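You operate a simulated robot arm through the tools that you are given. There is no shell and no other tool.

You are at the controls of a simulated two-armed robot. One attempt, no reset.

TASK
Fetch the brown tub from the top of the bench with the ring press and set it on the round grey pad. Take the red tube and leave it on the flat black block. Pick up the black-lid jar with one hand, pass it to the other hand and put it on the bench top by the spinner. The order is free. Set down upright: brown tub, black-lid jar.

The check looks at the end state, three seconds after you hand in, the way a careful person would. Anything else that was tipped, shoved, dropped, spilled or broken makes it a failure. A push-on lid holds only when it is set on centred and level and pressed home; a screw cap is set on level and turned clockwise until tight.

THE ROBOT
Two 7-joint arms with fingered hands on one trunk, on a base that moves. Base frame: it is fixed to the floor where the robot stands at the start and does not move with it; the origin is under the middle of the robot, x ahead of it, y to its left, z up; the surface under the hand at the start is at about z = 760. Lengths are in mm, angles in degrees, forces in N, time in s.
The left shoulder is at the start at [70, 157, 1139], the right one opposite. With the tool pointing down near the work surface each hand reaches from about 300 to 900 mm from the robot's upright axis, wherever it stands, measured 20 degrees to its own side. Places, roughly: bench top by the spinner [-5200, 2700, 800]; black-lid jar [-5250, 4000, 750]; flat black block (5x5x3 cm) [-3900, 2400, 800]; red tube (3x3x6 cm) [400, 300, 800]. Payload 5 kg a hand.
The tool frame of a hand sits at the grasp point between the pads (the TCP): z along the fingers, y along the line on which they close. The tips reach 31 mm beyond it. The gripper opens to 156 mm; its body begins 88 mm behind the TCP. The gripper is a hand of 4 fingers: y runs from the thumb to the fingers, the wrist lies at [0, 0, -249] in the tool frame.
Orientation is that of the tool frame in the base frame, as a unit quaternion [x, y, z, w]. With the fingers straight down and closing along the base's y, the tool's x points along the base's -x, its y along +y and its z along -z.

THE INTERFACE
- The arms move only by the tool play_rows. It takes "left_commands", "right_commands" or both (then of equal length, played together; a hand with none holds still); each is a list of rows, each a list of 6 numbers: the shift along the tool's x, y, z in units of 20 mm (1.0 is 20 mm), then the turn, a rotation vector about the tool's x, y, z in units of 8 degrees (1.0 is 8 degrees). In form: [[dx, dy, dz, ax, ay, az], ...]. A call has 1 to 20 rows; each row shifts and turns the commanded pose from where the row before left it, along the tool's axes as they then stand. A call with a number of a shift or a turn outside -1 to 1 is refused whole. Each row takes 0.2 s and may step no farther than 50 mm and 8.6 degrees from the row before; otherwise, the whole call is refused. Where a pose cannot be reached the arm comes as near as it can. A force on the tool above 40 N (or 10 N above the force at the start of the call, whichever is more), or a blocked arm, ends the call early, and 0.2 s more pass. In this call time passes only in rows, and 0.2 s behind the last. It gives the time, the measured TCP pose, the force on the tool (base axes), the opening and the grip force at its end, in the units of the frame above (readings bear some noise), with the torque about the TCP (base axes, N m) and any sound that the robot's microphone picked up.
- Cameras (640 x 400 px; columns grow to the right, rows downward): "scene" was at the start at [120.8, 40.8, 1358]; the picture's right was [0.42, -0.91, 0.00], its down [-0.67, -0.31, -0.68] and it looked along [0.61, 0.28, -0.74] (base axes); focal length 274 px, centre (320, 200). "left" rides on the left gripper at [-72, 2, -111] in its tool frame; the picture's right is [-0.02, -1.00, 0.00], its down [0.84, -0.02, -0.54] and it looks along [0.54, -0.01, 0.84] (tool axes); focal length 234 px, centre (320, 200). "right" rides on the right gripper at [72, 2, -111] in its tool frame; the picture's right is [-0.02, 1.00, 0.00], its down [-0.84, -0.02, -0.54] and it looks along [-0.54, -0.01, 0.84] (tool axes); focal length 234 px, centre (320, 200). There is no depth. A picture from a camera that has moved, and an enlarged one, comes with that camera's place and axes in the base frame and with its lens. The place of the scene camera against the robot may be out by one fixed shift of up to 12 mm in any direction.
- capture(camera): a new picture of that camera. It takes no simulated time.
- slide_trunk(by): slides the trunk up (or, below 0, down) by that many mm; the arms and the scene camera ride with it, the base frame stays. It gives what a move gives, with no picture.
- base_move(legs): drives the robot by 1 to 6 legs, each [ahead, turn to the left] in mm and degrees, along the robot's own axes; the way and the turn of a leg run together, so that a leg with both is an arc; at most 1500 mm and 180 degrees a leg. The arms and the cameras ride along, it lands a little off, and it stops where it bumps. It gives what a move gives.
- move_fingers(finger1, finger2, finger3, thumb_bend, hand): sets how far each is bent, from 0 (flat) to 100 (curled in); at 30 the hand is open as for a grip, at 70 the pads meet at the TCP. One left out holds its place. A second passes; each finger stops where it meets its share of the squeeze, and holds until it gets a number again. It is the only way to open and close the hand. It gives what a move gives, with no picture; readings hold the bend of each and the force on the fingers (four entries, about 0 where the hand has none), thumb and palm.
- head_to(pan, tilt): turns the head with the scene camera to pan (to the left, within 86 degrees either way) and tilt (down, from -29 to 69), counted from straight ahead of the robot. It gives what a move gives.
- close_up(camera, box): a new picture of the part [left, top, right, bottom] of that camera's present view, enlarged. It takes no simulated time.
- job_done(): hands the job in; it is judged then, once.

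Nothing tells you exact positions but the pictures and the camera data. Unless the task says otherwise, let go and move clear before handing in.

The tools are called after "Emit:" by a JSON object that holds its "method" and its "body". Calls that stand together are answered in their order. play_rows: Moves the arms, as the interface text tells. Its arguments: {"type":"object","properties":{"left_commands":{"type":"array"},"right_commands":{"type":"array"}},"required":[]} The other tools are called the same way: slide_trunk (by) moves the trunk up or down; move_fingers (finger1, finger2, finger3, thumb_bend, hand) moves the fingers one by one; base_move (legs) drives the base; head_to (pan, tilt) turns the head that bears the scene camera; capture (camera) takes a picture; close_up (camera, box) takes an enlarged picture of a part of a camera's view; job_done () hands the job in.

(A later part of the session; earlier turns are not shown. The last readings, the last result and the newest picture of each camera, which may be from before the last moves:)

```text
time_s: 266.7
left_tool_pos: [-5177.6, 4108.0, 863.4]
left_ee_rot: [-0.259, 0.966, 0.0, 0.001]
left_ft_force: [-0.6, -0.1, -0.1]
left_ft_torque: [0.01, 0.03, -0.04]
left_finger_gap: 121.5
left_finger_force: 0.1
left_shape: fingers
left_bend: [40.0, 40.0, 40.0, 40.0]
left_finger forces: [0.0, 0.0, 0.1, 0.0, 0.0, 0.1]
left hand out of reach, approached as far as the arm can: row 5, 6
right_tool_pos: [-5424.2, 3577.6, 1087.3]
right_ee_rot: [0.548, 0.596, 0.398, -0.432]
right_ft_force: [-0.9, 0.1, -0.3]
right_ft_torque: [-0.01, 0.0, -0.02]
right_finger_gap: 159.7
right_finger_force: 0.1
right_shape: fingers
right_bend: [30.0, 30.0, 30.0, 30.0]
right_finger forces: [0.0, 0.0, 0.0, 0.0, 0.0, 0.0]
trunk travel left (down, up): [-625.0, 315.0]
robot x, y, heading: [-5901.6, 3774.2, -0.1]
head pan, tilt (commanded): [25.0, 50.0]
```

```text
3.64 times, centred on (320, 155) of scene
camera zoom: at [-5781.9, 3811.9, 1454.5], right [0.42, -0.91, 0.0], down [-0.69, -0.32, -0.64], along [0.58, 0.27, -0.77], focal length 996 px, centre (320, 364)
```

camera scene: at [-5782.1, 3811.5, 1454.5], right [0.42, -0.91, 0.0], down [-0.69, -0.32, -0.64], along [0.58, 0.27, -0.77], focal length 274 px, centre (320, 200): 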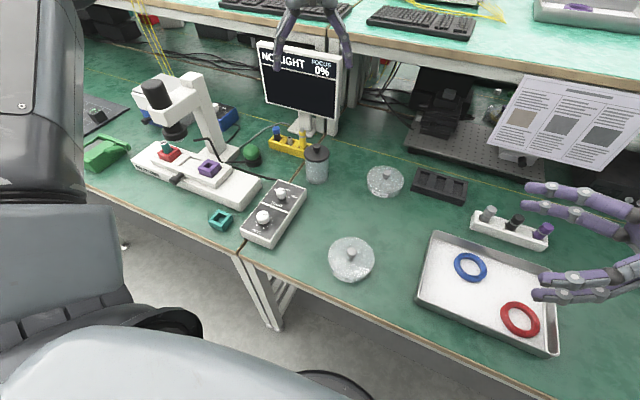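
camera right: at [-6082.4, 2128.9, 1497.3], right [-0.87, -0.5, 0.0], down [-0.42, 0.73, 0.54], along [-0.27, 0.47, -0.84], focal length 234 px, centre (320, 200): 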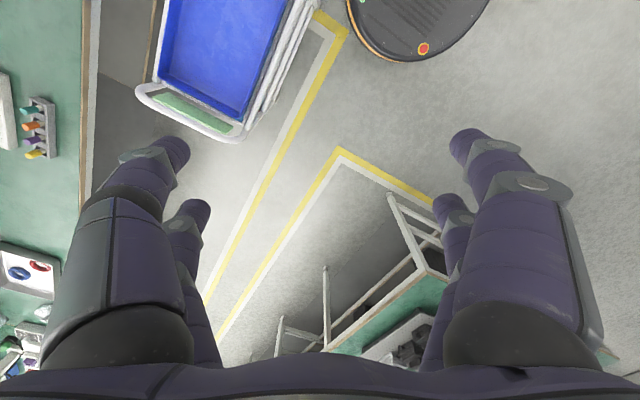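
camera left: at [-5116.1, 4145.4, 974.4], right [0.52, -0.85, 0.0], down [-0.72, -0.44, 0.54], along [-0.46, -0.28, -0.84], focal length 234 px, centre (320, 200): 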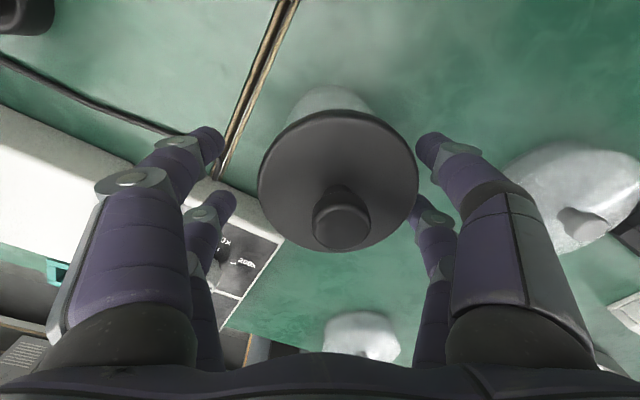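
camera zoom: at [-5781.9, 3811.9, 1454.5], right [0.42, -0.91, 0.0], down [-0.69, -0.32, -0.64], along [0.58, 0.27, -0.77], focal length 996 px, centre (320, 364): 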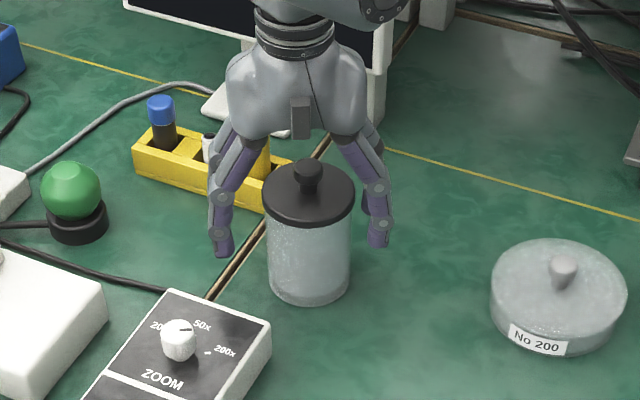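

The arm ran out of reach ~15 mm short. I'll lift clear of the lid, drive 60 mm closer, and try again.

Emit:
{"method": "play_rows", "body": {"left_commands": [[0, 0, -1, 0, 0, 0], [0, 0, -1, 0, 0, 0], [0, 0, -1, 0, 0, 0], [0, 0, -1, 0, 0, 0], [0, 0, -1, 0, 0, 0], [0, 0, -1, 0, 0, 0]]}}

Emit:
{"method": "base_move", "body": {"legs": [[60, 0]]}}

Emit:
{"method": "capture", "body": {"camera": "left"}}

```text
time_s: 268.1
left_tool_pos: [-5179.1, 4107.3, 984.0]
left_ee_rot: [-0.26, 0.966, 0.0, 0.001]
left_ft_force: [0.0, -0.5, 0.3]
left_ft_torque: [0.04, -0.02, 0.04]
left_finger_gap: 121.8
left_finger_force: 0.0
left_shape: fingers
left_bend: [40.0, 40.0, 40.0, 40.0]
left_finger forces: [0.0, 0.1, 0.1, 0.0, 0.0, 0.1]
right_tool_pos: [-5424.8, 3576.7, 1086.5]
right_ee_rot: [0.548, 0.595, 0.398, -0.432]
right_ft_force: [0.1, 0.0, -0.5]
right_ft_torque: [0.01, 0.02, -0.02]
right_finger_gap: 159.8
right_finger_force: 0.1
right_shape: fingers
right_bend: [30.0, 30.0, 30.0, 30.0]
right_finger forces: [0.0, 0.1, 0.0, 0.0, 0.1, 0.0]
trunk travel left (down, up): [-625.0, 315.0]
robot x, y, heading: [-5898.3, 3771.8, 0.2]
head pan, tilt (commanded): [25.0, 50.0]
```

```text
time_s: 269.1
left_tool_pos: [-5123.8, 4106.4, 987.9]
left_ee_rot: [-0.259, 0.966, -0.001, 0.003]
left_ft_force: [-0.4, -0.2, -0.3]
left_ft_torque: [0.02, -0.04, -0.02]
left_finger_gap: 121.6
left_finger_force: 0.1
left_shape: fingers
left_bend: [40.0, 40.0, 40.0, 40.0]
left_finger forces: [0.1, 0.0, 0.0, 0.0, 0.0, 0.1]
right_tool_pos: [-5370.3, 3577.0, 1089.0]
right_ee_rot: [0.547, 0.596, 0.399, -0.431]
right_ft_force: [-1.3, -0.4, 0.2]
right_ft_torque: [0.01, 0.01, -0.07]
right_finger_gap: 159.6
right_finger_force: 0.0
right_shape: fingers
right_bend: [30.0, 30.0, 30.0, 30.0]
right_finger forces: [0.0, 0.1, 0.0, 0.1, 0.0, 0.0]
trunk travel left (down, up): [-625.0, 315.0]
robot x, y, heading: [-5840.9, 3773.4, 0.2]
head pan, tilt (commanded): [25.0, 50.0]
```

```text
taken
camera left: at [-5062.7, 4144.0, 1098.9], right [0.52, -0.85, 0.0], down [-0.72, -0.44, 0.54], along [-0.46, -0.28, -0.84], focal length 234 px, centre (320, 200)
```

left: 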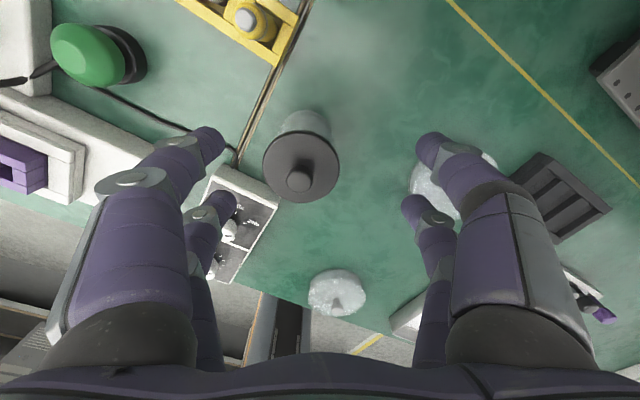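

Now 60 mm closer; the jar is at ≈[-5164, 4106]. I'll centre again and descend.

Emit:
{"method": "play_rows", "body": {"left_commands": [[0.92, 0.52, 0, 0, 0, 0], [0.91, 0.52, 0, 0, 0, 0], [0, 0, 1, 0, 0, 0], [0, 0, 1, 0, 0, 0], [0, 0, 0.5, 0, 0, 0]]}}

Emit:
{"method": "capture", "body": {"camera": "left"}}

```text
time_s: 270.3
left_tool_pos: [-5161.6, 4105.2, 934.0]
left_ee_rot: [-0.26, 0.966, 0.001, 0.001]
left_ft_force: [0.7, -0.5, -0.1]
left_ft_torque: [0.02, 0.01, -0.04]
left_finger_gap: 121.6
left_finger_force: 0.1
left_shape: fingers
left_bend: [40.0, 40.0, 40.0, 40.0]
left_finger forces: [0.1, 0.1, 0.0, 0.1, 0.1, 0.1]
right_tool_pos: [-5366.3, 3576.9, 1086.8]
right_ee_rot: [0.547, 0.596, 0.397, -0.434]
right_ft_force: [0.4, -0.1, -0.3]
right_ft_torque: [0.03, 0.01, 0.01]
right_finger_gap: 159.7
right_finger_force: 0.0
right_shape: fingers
right_bend: [30.0, 30.0, 30.0, 30.0]
right_finger forces: [0.1, 0.1, 0.0, 0.1, 0.0, 0.1]
trunk travel left (down, up): [-625.0, 315.0]
robot x, y, heading: [-5841.8, 3772.7, -0.3]
head pan, tilt (commanded): [25.0, 50.0]
```

```text
taken
camera left: at [-5100.9, 4143.8, 1045.2], right [0.52, -0.85, 0.0], down [-0.72, -0.44, 0.54], along [-0.46, -0.28, -0.84], focal length 234 px, centre (320, 200)
```

left: 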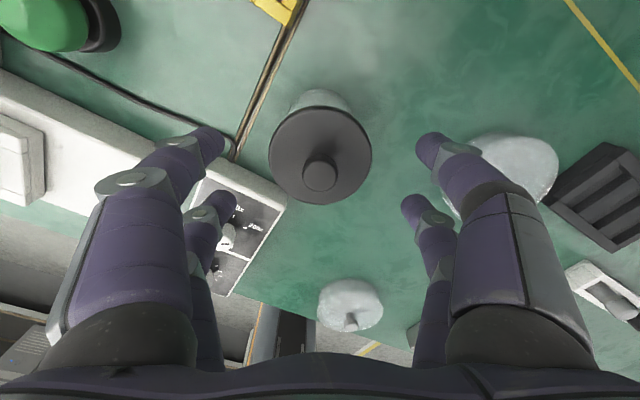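

Centred within 1 mm. Descending to grasp height.

Emit:
{"method": "play_rows", "body": {"left_commands": [[0, 0, 1, 0, 0, 0], [0, 0, 1, 0, 0, 0], [0, 0, 1, 0, 0, 0], [0, 0, 1, 0, 0, 0], [0, 0, 0.3, 0, 0, 0]]}}

Emit:
{"method": "capture", "body": {"camera": "left"}}

Emit:
{"method": "close_up", "body": {"camera": "scene", "box": [250, 90, 430, 230]}}

```text
time_s: 271.5
left_tool_pos: [-5160.9, 4106.1, 848.5]
left_ee_rot: [-0.26, 0.966, 0.0, 0.0]
left_ft_force: [-0.2, 0.5, -0.9]
left_ft_torque: [0.02, 0.01, -0.01]
left_finger_gap: 121.5
left_finger_force: 0.0
left_shape: fingers
left_bend: [40.0, 40.0, 40.0, 40.0]
left_finger forces: [0.0, 0.1, 0.1, 0.0, 0.0, 0.1]
right_tool_pos: [-5366.3, 3577.8, 1087.1]
right_ee_rot: [0.548, 0.595, 0.398, -0.432]
right_ft_force: [0.0, 0.5, -0.8]
right_ft_torque: [-0.02, 0.02, -0.04]
right_finger_gap: 159.7
right_finger_force: 0.0
right_shape: fingers
right_bend: [30.0, 30.0, 30.0, 30.0]
right_finger forces: [0.0, 0.0, 0.0, 0.0, 0.0, 0.0]
trunk travel left (down, up): [-625.0, 315.0]
robot x, y, heading: [-5843.5, 3772.3, -0.1]
head pan, tilt (commanded): [25.0, 50.0]
```

```text
taken
camera left: at [-5100.4, 4143.9, 959.2], right [0.52, -0.85, 0.0], down [-0.72, -0.44, 0.54], along [-0.46, -0.28, -0.84], focal length 234 px, centre (320, 200)
```

left: 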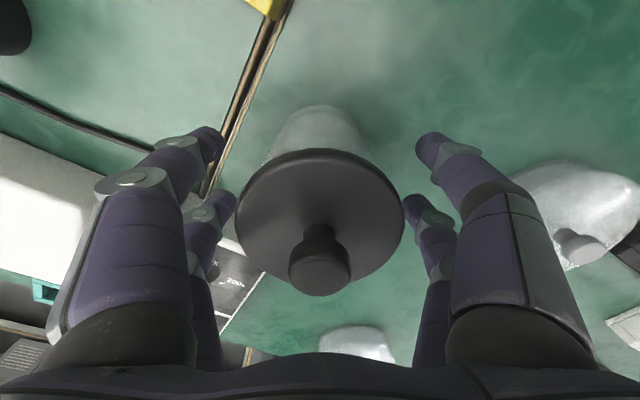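

```text
2.86 times, centred on (340, 160) of scene
camera zoom: at [-5723.4, 3811.5, 1454.5], right [0.42, -0.91, 0.0], down [-0.69, -0.32, -0.64], along [0.58, 0.27, -0.77], focal length 783 px, centre (263, 314)
```

zoom: 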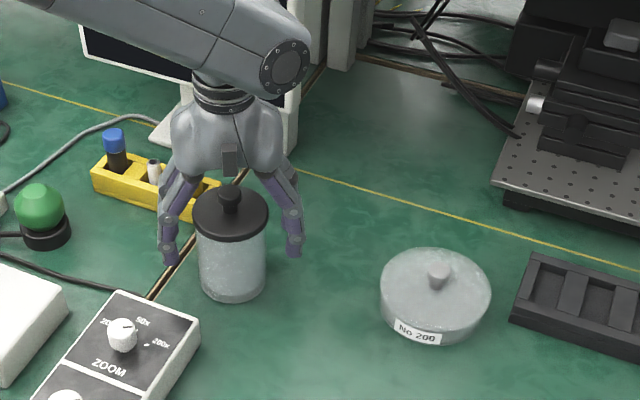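

The fingertips are at mid-body of the jar. I'll close step by step and watch the finger forces.

Emit:
{"method": "move_fingers", "body": {"hand": "left", "finger1": 49, "finger2": 49, "finger3": 49, "thumb_bend": 49}}

Emit:
{"method": "move_fingers", "body": {"hand": "left", "finger1": 56, "finger2": 56, "finger3": 56, "thumb_bend": 56}}

Emit:
{"method": "capture", "body": {"camera": "left"}}

Emit:
{"method": "close_up", "body": {"camera": "scene", "box": [250, 90, 430, 230]}}

```text
time_s: 272.5
left_tool_pos: [-5160.9, 4105.9, 847.8]
left_ee_rot: [-0.259, 0.966, 0.0, 0.0]
left_ft_force: [0.6, 0.0, 0.0]
left_ft_torque: [0.02, 0.02, -0.02]
left_finger_gap: 85.7
left_finger_force: 0.1
left_shape: fingers
left_bend: [49.0, 49.0, 49.0, 49.0]
left_finger forces: [0.0, 0.0, 0.0, 0.1, 0.0, 0.1]
right_tool_pos: [-5365.6, 3576.8, 1087.8]
right_ee_rot: [0.548, 0.595, 0.398, -0.433]
right_ft_force: [0.3, -0.1, 0.2]
right_ft_torque: [-0.04, 0.0, -0.02]
right_finger_gap: 159.7
right_finger_force: 0.1
right_shape: fingers
right_bend: [30.0, 30.0, 30.0, 30.0]
right_finger forces: [0.1, 0.0, 0.0, 0.0, 0.0, 0.0]
trunk travel left (down, up): [-625.0, 315.0]
robot x, y, heading: [-5842.5, 3772.3, 0.2]
head pan, tilt (commanded): [25.0, 50.0]
```

```text
time_s: 273.5
left_tool_pos: [-5161.4, 4105.2, 848.3]
left_ee_rot: [-0.259, 0.966, 0.0, 0.0]
left_ft_force: [-0.5, 0.5, -0.1]
left_ft_torque: [0.01, 0.01, 0.05]
left_finger_gap: 61.1
left_finger_force: 4.0
left_shape: fingers
left_bend: [55.0, 52.0, 53.0, 56.0]
left_finger forces: [1.1, 3.0, 3.2, 0.1, 0.4, 0.0]
right_tool_pos: [-5365.9, 3576.9, 1085.7]
right_ee_rot: [0.547, 0.596, 0.398, -0.433]
right_ft_force: [0.5, 0.7, 0.6]
right_ft_torque: [0.0, 0.01, 0.01]
right_finger_gap: 159.6
right_finger_force: 0.0
right_shape: fingers
right_bend: [30.0, 30.0, 30.0, 30.0]
right_finger forces: [0.0, 0.0, 0.0, 0.0, 0.0, 0.1]
trunk travel left (down, up): [-625.0, 315.0]
robot x, y, heading: [-5839.7, 3769.7, -0.0]
head pan, tilt (commanded): [25.0, 50.0]
```

```text
taken
camera left: at [-5100.5, 4143.9, 959.3], right [0.52, -0.85, 0.0], down [-0.72, -0.44, 0.54], along [-0.46, -0.28, -0.84], focal length 234 px, centre (320, 200)
```

left: 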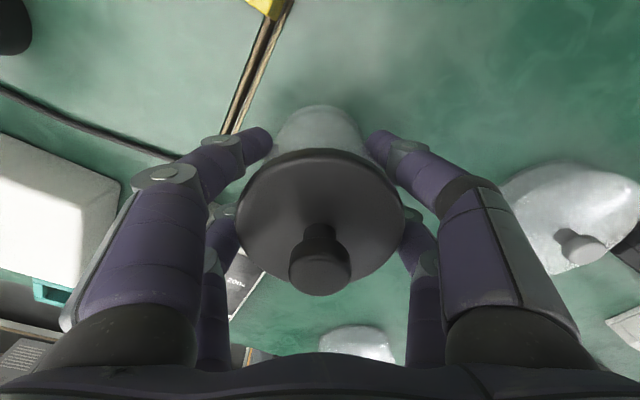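

```text
2.86 times, centred on (340, 160) of scene
camera zoom: at [-5723.3, 3811.6, 1454.5], right [0.42, -0.91, 0.0], down [-0.69, -0.32, -0.64], along [0.58, 0.27, -0.77], focal length 783 px, centre (263, 314)
```

zoom: 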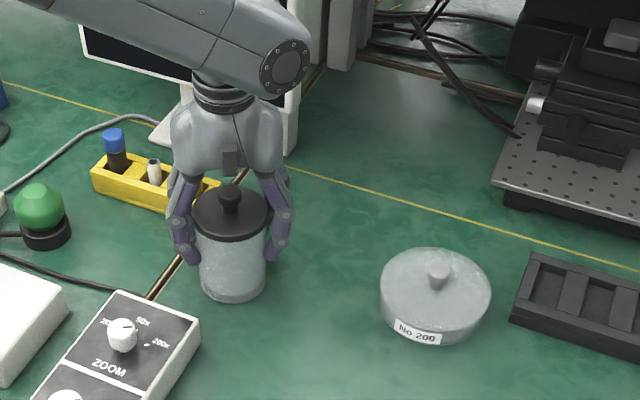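

All four fingers are touching the jar body below the lid. I'll tighten the grip.

Emit:
{"method": "move_fingers", "body": {"hand": "left", "finger1": 63, "finger2": 63, "finger3": 63, "thumb_bend": 63}}

Emit:
{"method": "play_rows", "body": {"left_commands": [[0, 0, -0.3, 0, 0, 0], [0, 0, -0.4, 0, 0, 0], [0, 0, -0.5, 0, 0, 0]]}}

Emit:
{"method": "capture", "body": {"camera": "left"}}

Emit:
{"method": "close_up", "body": {"camera": "scene", "box": [250, 90, 430, 230]}}

```text
time_s: 274.5
left_tool_pos: [-5160.4, 4105.0, 847.8]
left_ee_rot: [-0.259, 0.966, 0.0, 0.0]
left_ft_force: [1.2, -1.9, 0.0]
left_ft_torque: [-0.01, 0.0, 0.02]
left_finger_gap: 56.0
left_finger_force: 13.5
left_shape: fingers
left_bend: [55.0, 52.0, 53.0, 59.0]
left_finger forces: [6.0, 7.1, 7.1, 0.0, 7.0, 0.0]
right_tool_pos: [-5366.6, 3576.2, 1086.7]
right_ee_rot: [0.548, 0.595, 0.398, -0.432]
right_ft_force: [-0.6, -0.5, -0.2]
right_ft_torque: [-0.01, -0.01, -0.02]
right_finger_gap: 159.6
right_finger_force: 0.0
right_shape: fingers
right_bend: [30.0, 30.0, 30.0, 30.0]
right_finger forces: [0.1, 0.1, 0.0, 0.1, 0.0, 0.0]
trunk travel left (down, up): [-625.0, 315.0]
robot x, y, heading: [-5844.8, 3770.8, -0.3]
head pan, tilt (commanded): [25.0, 50.0]
```

```text
time_s: 275.3
left_tool_pos: [-5160.9, 4106.6, 873.7]
left_ee_rot: [-0.26, 0.966, 0.0, 0.0]
left_ft_force: [-0.2, -0.5, -6.8]
left_ft_torque: [0.04, -0.06, 0.0]
left_finger_gap: 56.1
left_finger_force: 14.2
left_shape: fingers
left_bend: [55.0, 52.0, 53.0, 59.0]
left_finger forces: [6.5, 7.3, 6.8, 0.0, 6.6, 0.1]
right_tool_pos: [-5366.8, 3576.8, 1086.7]
right_ee_rot: [0.548, 0.595, 0.398, -0.433]
right_ft_force: [0.5, 0.5, 0.2]
right_ft_torque: [0.01, 0.03, -0.02]
right_finger_gap: 159.9
right_finger_force: 0.1
right_shape: fingers
right_bend: [30.0, 30.0, 30.0, 30.0]
right_finger forces: [0.0, 0.1, 0.0, 0.0, 0.0, 0.1]
trunk travel left (down, up): [-625.0, 315.0]
robot x, y, heading: [-5839.7, 3770.6, -0.3]
head pan, tilt (commanded): [25.0, 50.0]
```

```text
taken
camera left: at [-5099.8, 4144.8, 984.0], right [0.52, -0.85, 0.0], down [-0.72, -0.44, 0.54], along [-0.46, -0.28, -0.84], focal length 234 px, centre (320, 200)
```

left: 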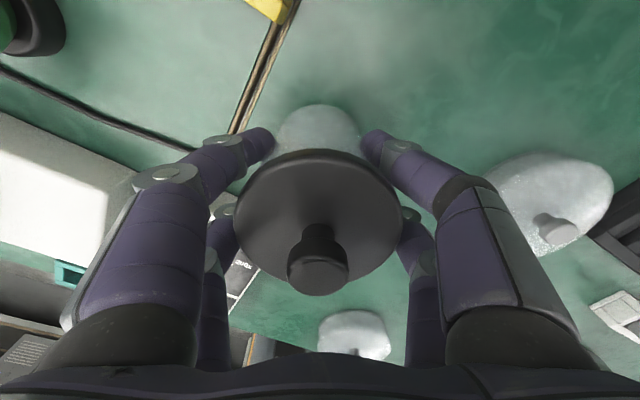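

```text
2.86 times, centred on (340, 160) of scene
camera zoom: at [-5722.7, 3812.0, 1454.4], right [0.42, -0.91, 0.0], down [-0.69, -0.32, -0.64], along [0.58, 0.27, -0.77], focal length 783 px, centre (263, 314)
```

zoom: 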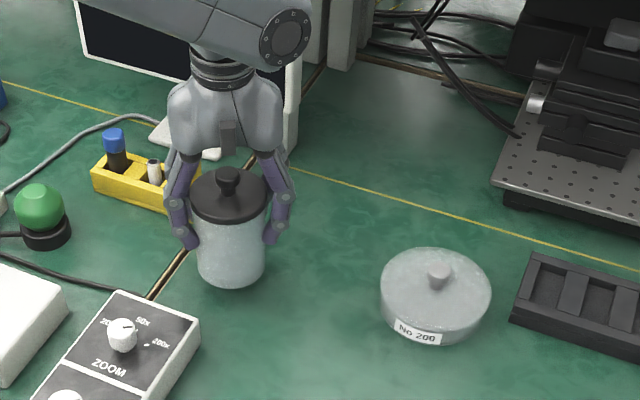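

The jar is lifted (≈0.7 kg) and hangs level with its lid in place. I'll raise it high, pull it in, and back the robot out to move along to the free stretch of bench left of the spinner for the hand-over.

Emit:
{"method": "play_rows", "body": {"left_commands": [[0, 0, -0.7, 0, 0, 0], [0, 0, -0.8, 0, 0, 0], [0, 0, -0.8, 0, 0, 0], [0, 0, -0.8, 0, 0, 0], [0, 0, -0.8, 0, 0, 0], [0, 0, -0.8, 0, 0, 0], [0, 0, -0.8, 0, 0, 0], [0, 0, -0.8, 0, 0, 0], [0, 0, -0.8, 0, 0, 0], [0, 0, -0.8, 0, 0, 0], [0, 0, -0.8, 0, 0, 0], [0, 0, -0.8, 0, 0, 0]]}}

Emit:
{"method": "slide_trunk", "body": {"by": 150}}

Emit:
{"method": "play_rows", "body": {"left_commands": [[0.7, -0.2, 0, 0, 0, 0.4], [0.7, -0.2, 0, 0, 0, 0.4], [0.7, -0.2, 0, 0, 0, 0.4], [0.7, -0.2, 0, 0, 0, 0.4], [0.7, -0.2, 0, 0, 0, 0.4], [0.7, -0.2, 0, 0, 0, 0.4], [0.7, -0.2, 0, 0, 0, 0.4], [0.7, -0.2, 0, 0, 0, 0.4], [0.7, -0.2, 0, 0, 0, 0.4], [0.7, -0.2, 0, 0, 0, 0.1]]}}

Emit:
{"method": "capture", "body": {"camera": "left"}}

Emit:
{"method": "capture", "body": {"camera": "scene"}}

```text
time_s: 277.9
left_tool_pos: [-5162.3, 4105.9, 1061.1]
left_ee_rot: [-0.259, 0.966, 0.0, 0.0]
left_ft_force: [0.3, -0.4, -5.0]
left_ft_torque: [0.03, -0.04, -0.02]
left_finger_gap: 55.8
left_finger_force: 14.4
left_shape: fingers
left_bend: [55.0, 52.0, 53.0, 59.0]
left_finger forces: [7.0, 7.7, 6.8, 0.0, 6.9, 0.0]
right_tool_pos: [-5364.8, 3575.2, 1087.3]
right_ee_rot: [0.548, 0.595, 0.398, -0.432]
right_ft_force: [0.2, -0.4, 0.4]
right_ft_torque: [-0.01, 0.01, -0.01]
right_finger_gap: 159.6
right_finger_force: 0.1
right_shape: fingers
right_bend: [30.0, 30.0, 30.0, 30.0]
right_finger forces: [0.0, 0.1, 0.1, 0.0, 0.1, 0.0]
trunk travel left (down, up): [-625.0, 315.0]
robot x, y, heading: [-5839.8, 3768.8, -0.0]
head pan, tilt (commanded): [25.0, 50.0]
```

```text
time_s: 279.6
left_tool_pos: [-5161.5, 4106.6, 1209.8]
left_ee_rot: [-0.26, 0.966, -0.001, 0.0]
left_ft_force: [-0.3, 0.4, -5.8]
left_ft_torque: [0.05, -0.04, -0.02]
left_finger_gap: 56.0
left_finger_force: 14.1
left_shape: fingers
left_bend: [55.0, 52.0, 53.0, 59.0]
left_finger forces: [7.0, 7.7, 6.9, 0.1, 6.8, 0.0]
right_tool_pos: [-5365.2, 3577.1, 1237.0]
right_ee_rot: [0.547, 0.596, 0.397, -0.434]
right_ft_force: [-0.7, -0.8, 0.2]
right_ft_torque: [-0.01, -0.02, -0.04]
right_finger_gap: 159.6
right_finger_force: 0.0
right_shape: fingers
right_bend: [30.0, 30.0, 30.0, 30.0]
right_finger forces: [0.1, 0.0, 0.0, 0.0, 0.0, 0.1]
trunk travel left (down, up): [-775.0, 165.0]
robot x, y, heading: [-5840.6, 3774.0, 0.1]
head pan, tilt (commanded): [25.0, 50.0]
```

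```text
time_s: 281.8
left_tool_pos: [-5285.0, 4030.5, 1211.3]
left_ee_rot: [-0.004, 1.0, 0.0, 0.0]
left_ft_force: [1.0, 0.7, -5.4]
left_ft_torque: [0.0, -0.03, 0.03]
left_finger_gap: 55.8
left_finger_force: 14.8
left_shape: fingers
left_bend: [55.0, 52.0, 53.0, 60.0]
left_finger forces: [7.1, 8.0, 6.7, 0.0, 6.9, 0.0]
right_tool_pos: [-5366.1, 3576.7, 1236.9]
right_ee_rot: [0.547, 0.596, 0.398, -0.433]
right_ft_force: [-0.1, 0.5, -0.5]
right_ft_torque: [-0.03, 0.03, 0.02]
right_finger_gap: 159.7
right_finger_force: 0.0
right_shape: fingers
right_bend: [30.0, 30.0, 30.0, 30.0]
right_finger forces: [0.0, 0.0, 0.0, 0.0, 0.0, 0.0]
trunk travel left (down, up): [-775.0, 165.0]
robot x, y, heading: [-5843.3, 3771.2, 0.2]
head pan, tilt (commanded): [25.0, 50.0]
```

```text
taken
camera left: at [-5213.8, 4033.7, 1321.5], right [0.03, -1.0, 0.0], down [-0.84, -0.03, 0.54], along [-0.54, -0.02, -0.84], focal length 234 px, centre (320, 200)
```

left: 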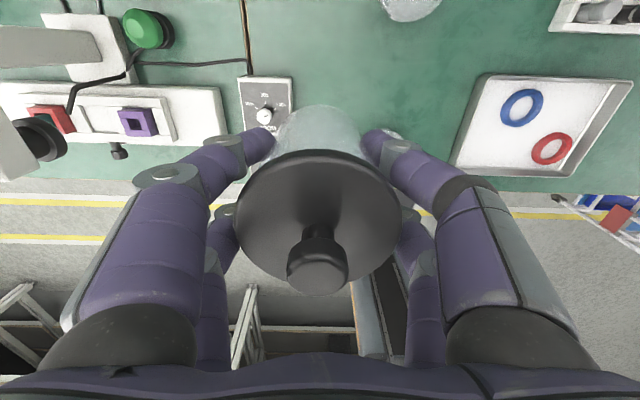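

```text
taken
camera scene: at [-5723.5, 3811.6, 1604.5], right [0.42, -0.91, 0.0], down [-0.69, -0.32, -0.64], along [0.58, 0.27, -0.77], focal length 274 px, centre (320, 200)
```

scene: 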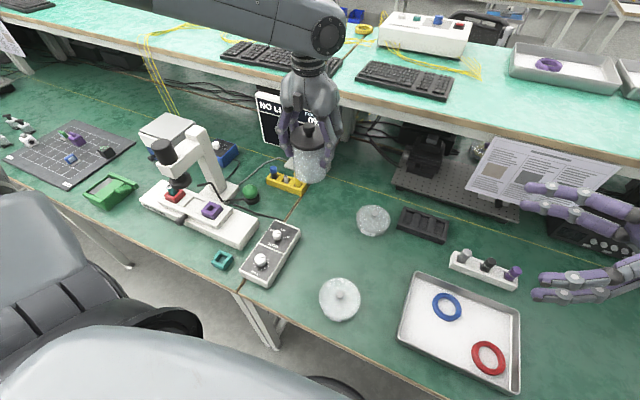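

The jar hangs level, and the left hand's yaw is now 0. I'll back up and move down the aisle to y≈3220.

Emit:
{"method": "base_move", "body": {"legs": [[-130, 0], [0, -90], [540, 0], [0, 90]]}}

Emit:
{"method": "head_to", "body": {"pan": 0, "tilt": 45}}

Emit:
{"method": "capture", "body": {"camera": "scene"}}

Emit:
{"method": "capture", "body": {"camera": "left"}}

```text
time_s: 293.5
left_tool_pos: [-5414.5, 3457.2, 1210.2]
left_ee_rot: [0.017, 1.0, 0.0, 0.0]
left_ft_force: [0.4, 1.0, -5.9]
left_ft_torque: [0.04, -0.06, 0.0]
left_finger_gap: 55.8
left_finger_force: 14.0
left_shape: fingers
left_bend: [55.0, 52.0, 53.0, 60.0]
left_finger forces: [7.1, 7.9, 6.5, 0.0, 6.9, 0.1]
right_tool_pos: [-5513.5, 3007.2, 1236.8]
right_ee_rot: [0.56, 0.584, 0.406, -0.424]
right_ft_force: [-0.1, -0.3, -0.3]
right_ft_torque: [-0.01, -0.01, 0.01]
right_finger_gap: 159.9
right_finger_force: 0.1
right_shape: fingers
right_bend: [30.0, 30.0, 30.0, 30.0]
right_finger forces: [0.0, 0.0, 0.0, 0.0, 0.0, 0.0]
trunk travel left (down, up): [-775.0, 165.0]
robot x, y, heading: [-5978.0, 3221.1, -2.3]
head pan, tilt (commanded): [25.0, 50.0]
```

```text
time_s: 294.4
left_tool_pos: [-5414.9, 3458.1, 1209.5]
left_ee_rot: [0.016, 1.0, 0.0, 0.0]
left_ft_force: [0.1, -0.3, -6.1]
left_ft_torque: [-0.01, -0.02, 0.04]
left_finger_gap: 55.5
left_finger_force: 14.9
left_shape: fingers
left_bend: [55.0, 52.0, 53.0, 60.0]
left_finger forces: [7.1, 7.8, 6.4, 0.1, 6.8, 0.0]
right_tool_pos: [-5514.3, 3006.7, 1237.1]
right_ee_rot: [0.56, 0.584, 0.406, -0.424]
right_ft_force: [-0.7, 0.2, 0.5]
right_ft_torque: [0.0, 0.0, 0.0]
right_finger_gap: 159.8
right_finger_force: 0.0
right_shape: fingers
right_bend: [30.0, 30.0, 30.0, 30.0]
right_finger forces: [0.1, 0.1, 0.0, 0.0, 0.1, 0.0]
trunk travel left (down, up): [-775.0, 165.0]
robot x, y, heading: [-5982.0, 3217.3, -2.4]
head pan, tilt (commanded): [0.0, 45.0]
```

```text
taken
camera scene: at [-5851.7, 3223.4, 1611.3], right [-0.04, -1.0, 0.0], down [-0.71, 0.03, -0.71], along [0.71, -0.03, -0.71], focal length 274 px, centre (320, 200)
```

scene: 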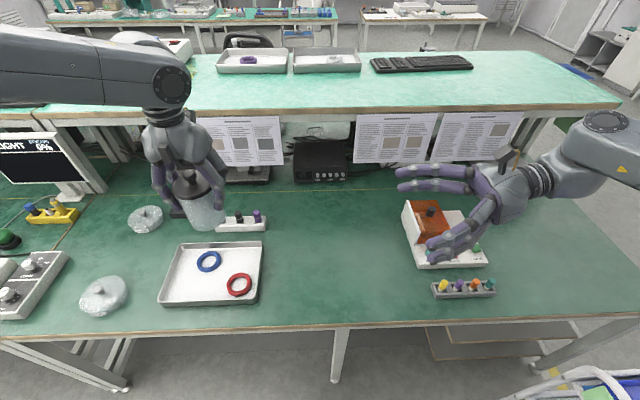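

```text
taken
camera left: at [-5343.7, 3457.7, 1320.8], right [-0.01, -1.0, 0.0], down [-0.84, 0.01, 0.55], along [-0.55, 0.0, -0.84], focal length 234 px, centre (320, 200)
```

left: 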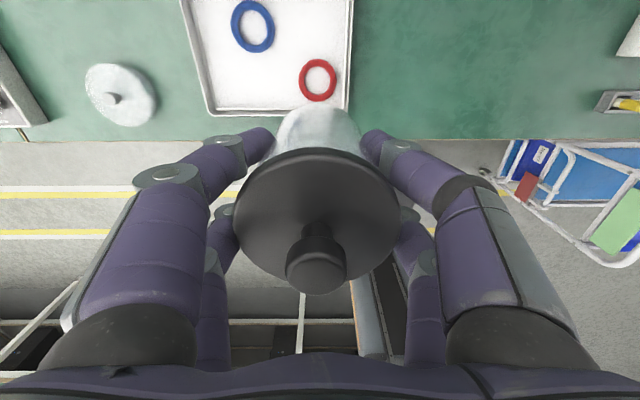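

The region between the rings tray and the spinner (y≈2880…3400) is free. If I face −45°, the right forearm stays toward the aisle while its hand points past the jar, so I can pass and set the jar down right there. I'll reposition to about [-5853, 3430] facing −45°.

Emit:
{"method": "base_move", "body": {"legs": [[0, 61.6], [248, 0], [0, -104.2]]}}

Emit:
{"method": "head_to", "body": {"pan": 0, "tilt": 45}}

Emit:
{"method": "capture", "body": {"camera": "scene"}}

Emit:
{"method": "capture", "body": {"camera": "left"}}

```text
time_s: 303.3
left_tool_pos: [-5290.0, 3181.0, 1210.0]
left_ee_rot: [0.406, 0.914, 0.001, 0.0]
left_ft_force: [-0.7, -0.2, -6.1]
left_ft_torque: [-0.01, -0.02, 0.01]
left_finger_gap: 55.4
left_finger_force: 14.2
left_shape: fingers
left_bend: [55.0, 52.0, 54.0, 60.0]
left_finger forces: [7.1, 7.9, 6.2, 0.0, 7.1, 0.0]
right_tool_pos: [-5682.9, 2941.0, 1237.1]
right_ee_rot: [0.744, 0.318, 0.54, -0.231]
right_ft_force: [0.2, -1.3, 0.0]
right_ft_torque: [-0.02, 0.02, 0.01]
right_finger_gap: 159.4
right_finger_force: 0.0
right_shape: fingers
right_bend: [30.0, 30.0, 30.0, 30.0]
right_finger forces: [0.0, 0.0, 0.0, 0.0, 0.0, 0.0]
trunk travel left (down, up): [-775.0, 165.0]
robot x, y, heading: [-5853.4, 3427.2, -48.3]
head pan, tilt (commanded): [0.0, 45.0]
```

```text
time_s: 303.9
left_tool_pos: [-5289.9, 3181.8, 1210.0]
left_ee_rot: [0.406, 0.914, 0.0, 0.0]
left_ft_force: [0.2, -1.1, -5.9]
left_ft_torque: [-0.01, -0.01, 0.03]
left_finger_gap: 55.1
left_finger_force: 15.0
left_shape: fingers
left_bend: [55.0, 52.0, 54.0, 60.0]
left_finger forces: [7.0, 7.7, 6.2, 0.1, 7.1, 0.0]
right_tool_pos: [-5682.9, 2942.3, 1237.0]
right_ee_rot: [0.744, 0.319, 0.539, -0.232]
right_ft_force: [0.7, -0.2, 0.1]
right_ft_torque: [-0.01, -0.05, 0.03]
right_finger_gap: 159.7
right_finger_force: 0.0
right_shape: fingers
right_bend: [30.0, 30.0, 30.0, 30.0]
right_finger forces: [0.0, 0.0, 0.0, 0.0, 0.1, 0.0]
trunk travel left (down, up): [-775.0, 165.0]
robot x, y, heading: [-5852.8, 3426.3, -48.5]
head pan, tilt (commanded): [0.0, 45.0]
```

```text
taken
camera scene: at [-5767.0, 3335.4, 1611.3], right [-0.75, -0.66, 0.0], down [-0.47, 0.53, -0.71], along [0.47, -0.53, -0.71], focal length 274 px, centre (320, 200)
```

scene: 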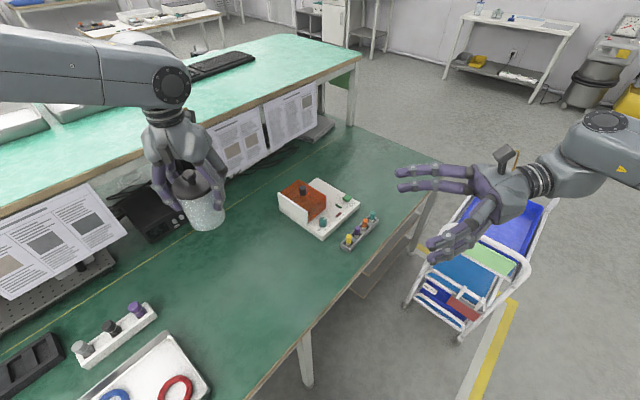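

```text
taken
camera left: at [-5240.9, 3130.2, 1320.6], right [-0.73, -0.69, 0.0], down [-0.58, 0.61, 0.55], along [-0.38, 0.4, -0.84], focal length 234 px, centre (320, 200)
```

left: 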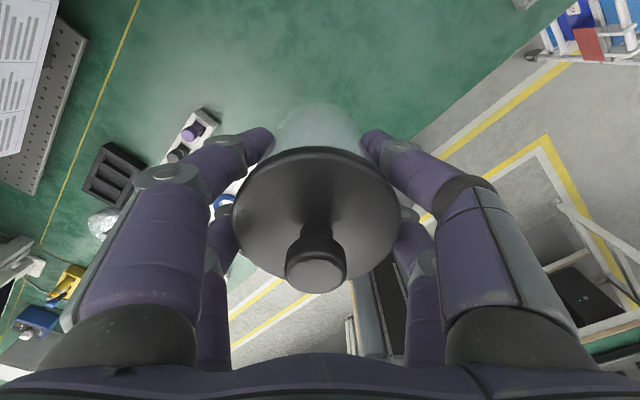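

I'm at [-5853, 3427] facing −48°, with free bench in front and the spinner beyond. I'll lower the trunk, bring the jar to about [-5330, 3060], and align the right hand (pointing along my left, nearly horizontal).

Emit:
{"method": "slide_trunk", "body": {"by": -150}}

Emit:
{"method": "play_rows", "body": {"left_commands": [[0.12, -1, 0.5, 0, 0, 0], [0.12, -1, 0.5, 0, 0, 0], [0.12, -1, 0.5, 0, 0, 0], [0.12, -1, 0.5, 0, 0, 0], [0.12, -1, 0.5, 0, 0, 0], [0.12, -1, 0.5, 0, 0, 0]], "right_commands": [[0, 0, 0, -0.57, 0, 0.19], [0, 0, 0, 0, 1, 0], [0, 0, 0, 0, 0, 0], [0, 0, 0, 0, 0, 0], [0, 0, 0, 0, 0, 0], [0, 0, 0, 0, 0, 0]]}}

Emit:
{"method": "capture", "body": {"camera": "scene"}}

```text
time_s: 305.7
left_tool_pos: [-5289.4, 3182.0, 1060.2]
left_ee_rot: [0.407, 0.914, 0.0, 0.0]
left_ft_force: [0.4, -0.2, -5.7]
left_ft_torque: [-0.05, -0.02, -0.03]
left_finger_gap: 55.2
left_finger_force: 13.8
left_shape: fingers
left_bend: [55.0, 52.0, 54.0, 60.0]
left_finger forces: [7.1, 7.8, 6.2, 0.1, 7.0, 0.1]
right_tool_pos: [-5683.6, 2941.6, 1087.4]
right_ee_rot: [0.744, 0.319, 0.54, -0.232]
right_ft_force: [0.6, 0.1, 0.0]
right_ft_torque: [-0.01, 0.0, 0.0]
right_finger_gap: 159.7
right_finger_force: 0.0
right_shape: fingers
right_bend: [30.0, 30.0, 30.0, 30.0]
right_finger forces: [0.0, 0.0, 0.0, 0.1, 0.0, 0.0]
trunk travel left (down, up): [-625.0, 315.0]
robot x, y, heading: [-5851.4, 3427.1, -48.4]
head pan, tilt (commanded): [0.0, 45.0]
```

```text
time_s: 307.1
left_tool_pos: [-5387.7, 3111.8, 1000.0]
left_ee_rot: [0.406, 0.914, 0.001, -0.001]
left_ft_force: [0.7, -0.1, -6.5]
left_ft_torque: [0.01, -0.05, -0.02]
left_finger_gap: 55.0
left_finger_force: 15.0
left_shape: fingers
left_bend: [55.0, 52.0, 54.0, 60.0]
left_finger forces: [7.5, 8.1, 6.6, 0.0, 7.2, 0.0]
right_tool_pos: [-5689.4, 2934.7, 1086.8]
right_ee_rot: [0.75, 0.277, 0.563, -0.209]
right_ft_force: [0.0, -0.3, -0.5]
right_ft_torque: [0.01, -0.02, 0.04]
right_finger_gap: 159.8
right_finger_force: 0.0
right_shape: fingers
right_bend: [30.0, 30.0, 30.0, 30.0]
right_finger forces: [0.0, 0.1, 0.0, 0.1, 0.0, 0.0]
right hand out of reach, approached as far as the arm can: row 2
trunk travel left (down, up): [-625.0, 315.0]
robot x, y, heading: [-5850.7, 3427.4, -48.2]
head pan, tilt (commanded): [0.0, 45.0]
```

```text
taken
camera scene: at [-5767.7, 3334.3, 1461.3], right [-0.75, -0.66, 0.0], down [-0.47, 0.53, -0.71], along [0.47, -0.53, -0.71], focal length 274 px, centre (320, 200)
```

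scene: 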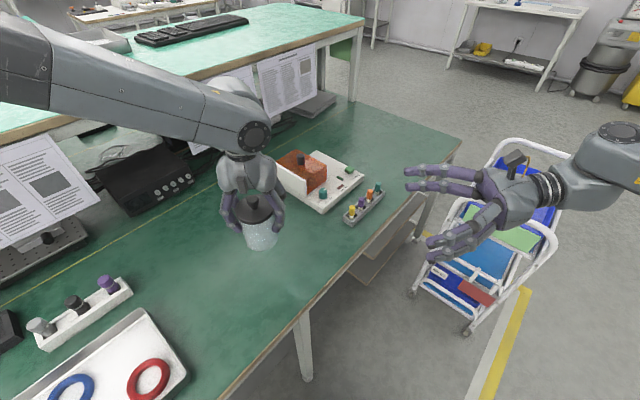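

The jar hangs at ≈[-5388, 3112] in front of me; the right hand points the right way at ~74° tilt. I'll zoom on the right hand to judge its shape and clearances for the hand-over.

Emit:
{"method": "close_up", "body": {"camera": "scene", "box": [380, 110, 640, 290]}}

Emit:
{"method": "close_up", "body": {"camera": "scene", "box": [190, 130, 330, 270]}}

Emit:
{"method": "capture", "body": {"camera": "right"}}

```text
2.22 times, centred on (510, 200) of scene
camera zoom: at [-5767.7, 3334.3, 1461.3], right [-0.75, -0.66, 0.0], down [-0.47, 0.53, -0.71], along [0.47, -0.53, -0.71], focal length 609 px, centre (-102, 200)
```

zoom: 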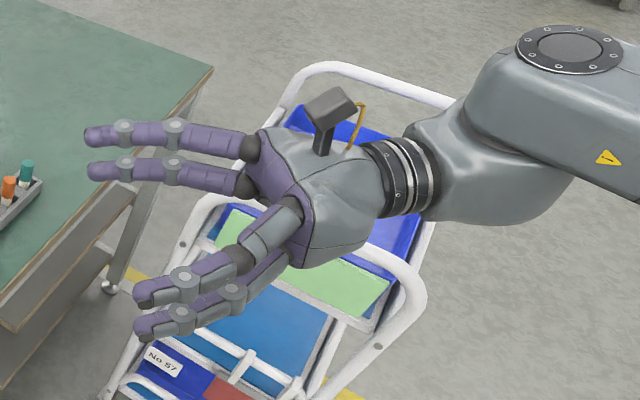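

```text
2.86 times, centred on (260, 200) of scene
camera zoom: at [-5767.7, 3334.3, 1461.3], right [-0.75, -0.66, 0.0], down [-0.47, 0.53, -0.71], along [0.47, -0.53, -0.71], focal length 783 px, centre (491, 200)
```

zoom: 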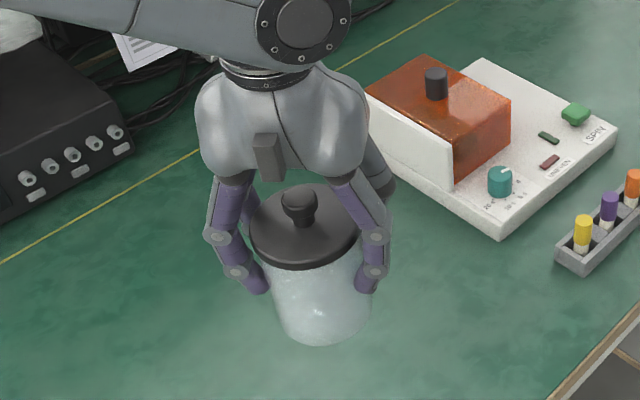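

```text
taken
camera right: at [-5755.6, 2874.9, 1186.3], right [0.64, -0.76, -0.02], down [-0.59, -0.48, -0.65], along [0.49, 0.44, -0.76], focal length 234 px, centre (320, 200)
```

right: 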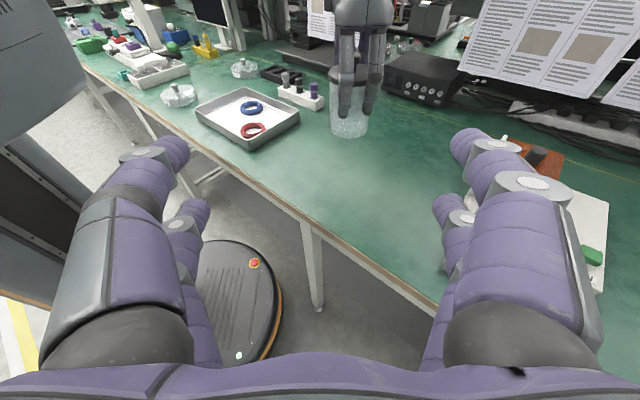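

Good view: the left holds the jar by its left and right sides, leaving front and back free for the right hand. I'll lower the jar to ~70 mm above the bench while the right hand moves to its waiting position at the right of the jar.

Emit:
{"method": "play_rows", "body": {"left_commands": [[0, 0, 0.51, 0, 0, 0], [0, 0, 0.51, 0, 0, 0], [0, 0, 0.51, 0, 0, 0], [0, 0, 0.51, 0, 0, 0], [0, 0, 0.51, 0, 0, 0], [0, 0, 0.51, 0, 0, 0], [0, 0, 0.51, 0, 0, 0], [0, 0, 0.51, 0, 0, 0]], "right_commands": [[0.25, 0.42, 0.87, 0, 0, 0], [0.25, 0.42, 0.87, 0, 0, 0], [0.25, 0.42, 0.87, 0, 0, 0], [0.25, 0.42, 0.87, 0, 0, 0], [0.25, 0.42, 0.87, 0, 0, 0], [0.25, 0.42, 0.87, 0, 0, 0], [0.25, 0.42, 0.87, 0, 0, 0], [0.25, 0.42, 0.87, 0, 0, 0]]}}

Emit:
{"method": "capture", "body": {"camera": "scene"}}

Emit:
{"method": "capture", "body": {"camera": "right"}}

```text
time_s: 308.9
left_tool_pos: [-5387.6, 3113.2, 918.9]
left_ee_rot: [0.406, 0.914, 0.001, -0.002]
left_ft_force: [0.0, -0.8, -5.2]
left_ft_torque: [-0.02, 0.02, 0.0]
left_finger_gap: 54.7
left_finger_force: 14.8
left_shape: fingers
left_bend: [56.0, 52.0, 54.0, 60.0]
left_finger forces: [7.5, 8.3, 6.6, 0.0, 7.2, 0.0]
right_tool_pos: [-5551.9, 2971.8, 1094.3]
right_ee_rot: [0.74, 0.267, 0.58, -0.21]
right_ft_force: [-0.3, -0.1, -0.9]
right_ft_torque: [-0.03, 0.02, 0.0]
right_finger_gap: 159.9
right_finger_force: 0.0
right_shape: fingers
right_bend: [30.0, 30.0, 30.0, 30.0]
right_finger forces: [0.0, 0.1, 0.0, 0.0, 0.0, 0.0]
right hand out of reach, approached as far as the arm can: row 1
trunk travel left (down, up): [-625.0, 315.0]
robot x, y, heading: [-5854.5, 3428.5, -48.2]
head pan, tilt (commanded): [0.0, 45.0]
```

```text
taken
camera scene: at [-5766.0, 3335.1, 1461.2], right [-0.75, -0.66, 0.0], down [-0.47, 0.53, -0.71], along [0.47, -0.53, -0.71], focal length 274 px, centre (320, 200)
```

scene: 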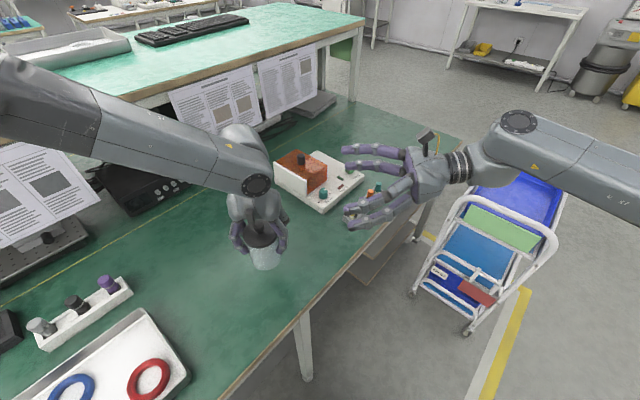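

```text
taken
camera right: at [-5621.7, 2911.0, 1189.9], right [0.64, -0.77, -0.03], down [-0.57, -0.45, -0.68], along [0.52, 0.45, -0.73], focal length 234 px, centre (320, 200)
```

right: 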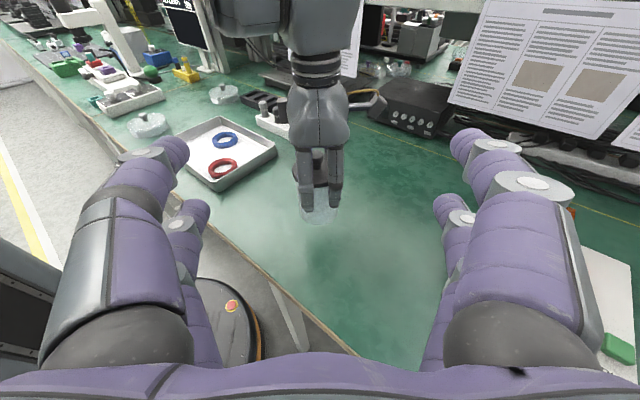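

Both hands are aligned (jar at robot-frame x≈545, y≈138; right hand at 541, −79). I'll lower the right hand to grip height beside the jar.

Emit:
{"method": "play_rows", "body": {"right_commands": [[-0.936, 0, 0.229, 0, 0, 0], [-0.936, 0, 0.229, 0, 0, 0], [-0.936, 0, 0.229, 0, 0, 0], [-0.936, 0, 0.229, 0, 0, 0], [-0.936, 0, 0.229, 0, 0, 0], [-0.936, 0, 0.229, 0, 0, 0], [-0.936, 0, 0.229, 0, 0, 0], [-0.936, 0, 0.229, 0, 0, 0], [-0.936, 0, 0.229, 0, 0, 0], [-0.936, 0, 0.229, 0, 0, 0], [-0.936, 0, 0.229, 0, 0, 0]]}}

Emit:
{"method": "capture", "body": {"camera": "scene"}}

Emit:
{"method": "capture", "body": {"camera": "right"}}

```text
time_s: 311.3
left_tool_pos: [-5389.2, 3113.6, 917.6]
left_ee_rot: [0.406, 0.914, 0.0, 0.0]
left_ft_force: [-0.4, 0.1, -4.8]
left_ft_torque: [0.01, 0.0, -0.01]
left_finger_gap: 54.9
left_finger_force: 14.4
left_shape: fingers
left_bend: [56.0, 52.0, 54.0, 60.0]
left_finger forces: [7.5, 8.4, 6.5, 0.0, 7.0, 0.1]
right_tool_pos: [-5551.8, 2971.3, 883.3]
right_ee_rot: [0.74, 0.268, 0.58, -0.211]
right_ft_force: [0.2, -0.2, 0.4]
right_ft_torque: [-0.04, 0.02, 0.05]
right_finger_gap: 160.1
right_finger_force: 0.0
right_shape: fingers
right_bend: [30.0, 30.0, 30.0, 30.0]
right_finger forces: [0.0, 0.0, 0.1, 0.0, 0.0, 0.1]
trunk travel left (down, up): [-625.0, 315.0]
robot x, y, heading: [-5857.3, 3428.3, -48.1]
head pan, tilt (commanded): [0.0, 45.0]
```

```text
taken
camera scene: at [-5767.2, 3335.0, 1461.3], right [-0.75, -0.66, 0.0], down [-0.47, 0.53, -0.71], along [0.47, -0.53, -0.71], focal length 274 px, centre (320, 200)
```

scene: 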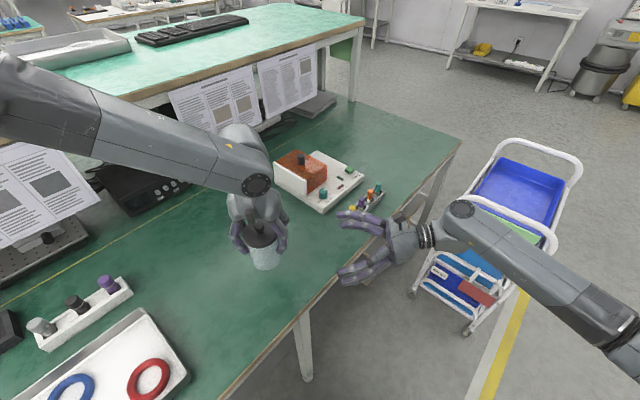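

```text
taken
camera right: at [-5620.6, 2910.8, 978.9], right [0.64, -0.77, -0.02], down [-0.57, -0.45, -0.68], along [0.52, 0.45, -0.73], focal length 234 px, centre (320, 200)
```

right: 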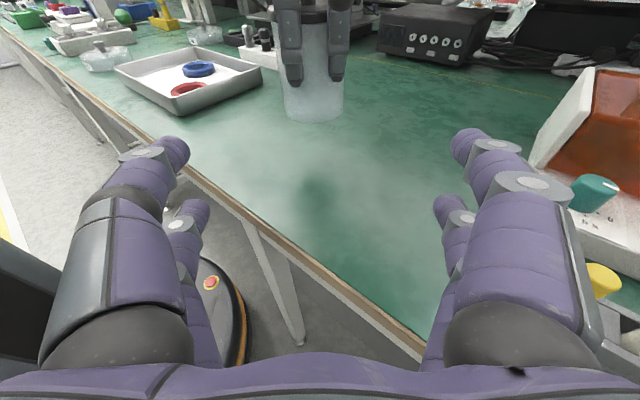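

The jar stands straight ahead of the right hand in its camera. I'll approach most of the way and check alignment.

Emit:
{"method": "play_rows", "body": {"right_commands": [[0.22, -0.042, 0.938, 0, 0, 0], [0.22, -0.042, 0.938, 0, 0, 0], [0.22, -0.042, 0.938, 0, 0, 0], [0.22, -0.042, 0.938, 0, 0, 0], [0.22, -0.042, 0.938, 0, 0, 0]]}}

Emit:
{"method": "capture", "body": {"camera": "right"}}

Emit:
{"method": "close_up", "body": {"camera": "scene", "box": [200, 160, 400, 310]}}

```text
time_s: 312.5
left_tool_pos: [-5388.5, 3113.8, 918.6]
left_ee_rot: [0.405, 0.914, 0.0, 0.0]
left_ft_force: [-0.4, 0.7, -5.8]
left_ft_torque: [0.0, 0.01, 0.01]
left_finger_gap: 55.0
left_finger_force: 14.8
left_shape: fingers
left_bend: [56.0, 52.0, 54.0, 60.0]
left_finger forces: [7.5, 8.3, 6.6, 0.0, 7.1, 0.0]
right_tool_pos: [-5482.1, 3037.1, 881.1]
right_ee_rot: [0.74, 0.268, 0.579, -0.211]
right_ft_force: [-0.3, 0.2, -0.1]
right_ft_torque: [0.04, 0.01, 0.03]
right_finger_gap: 160.1
right_finger_force: 0.2
right_shape: fingers
right_bend: [30.0, 30.0, 30.0, 30.0]
right_finger forces: [0.1, 0.1, 0.0, 0.1, 0.0, 0.0]
trunk travel left (down, up): [-625.0, 315.0]
robot x, y, heading: [-5851.2, 3428.0, -48.6]
head pan, tilt (commanded): [0.0, 45.0]
```

```text
taken
camera right: at [-5550.3, 2976.9, 977.0], right [0.64, -0.77, -0.02], down [-0.57, -0.45, -0.68], along [0.52, 0.45, -0.73], focal length 234 px, centre (320, 200)
```

right: 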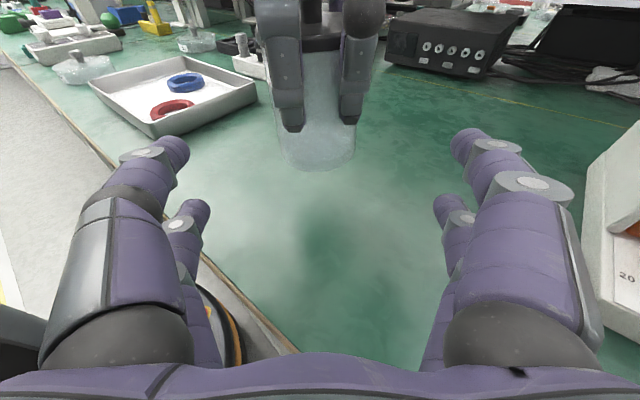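

```text
2.67 times, centred on (300, 235) of scene
camera zoom: at [-5766.7, 3335.6, 1461.3], right [-0.75, -0.66, 0.0], down [-0.47, 0.53, -0.71], along [0.47, -0.53, -0.71], focal length 731 px, centre (373, 107)
```

zoom: 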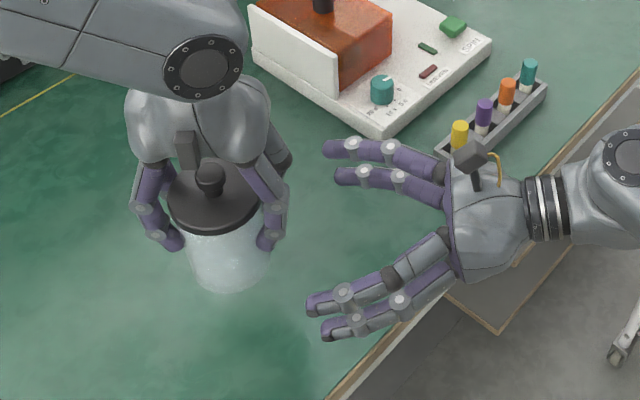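

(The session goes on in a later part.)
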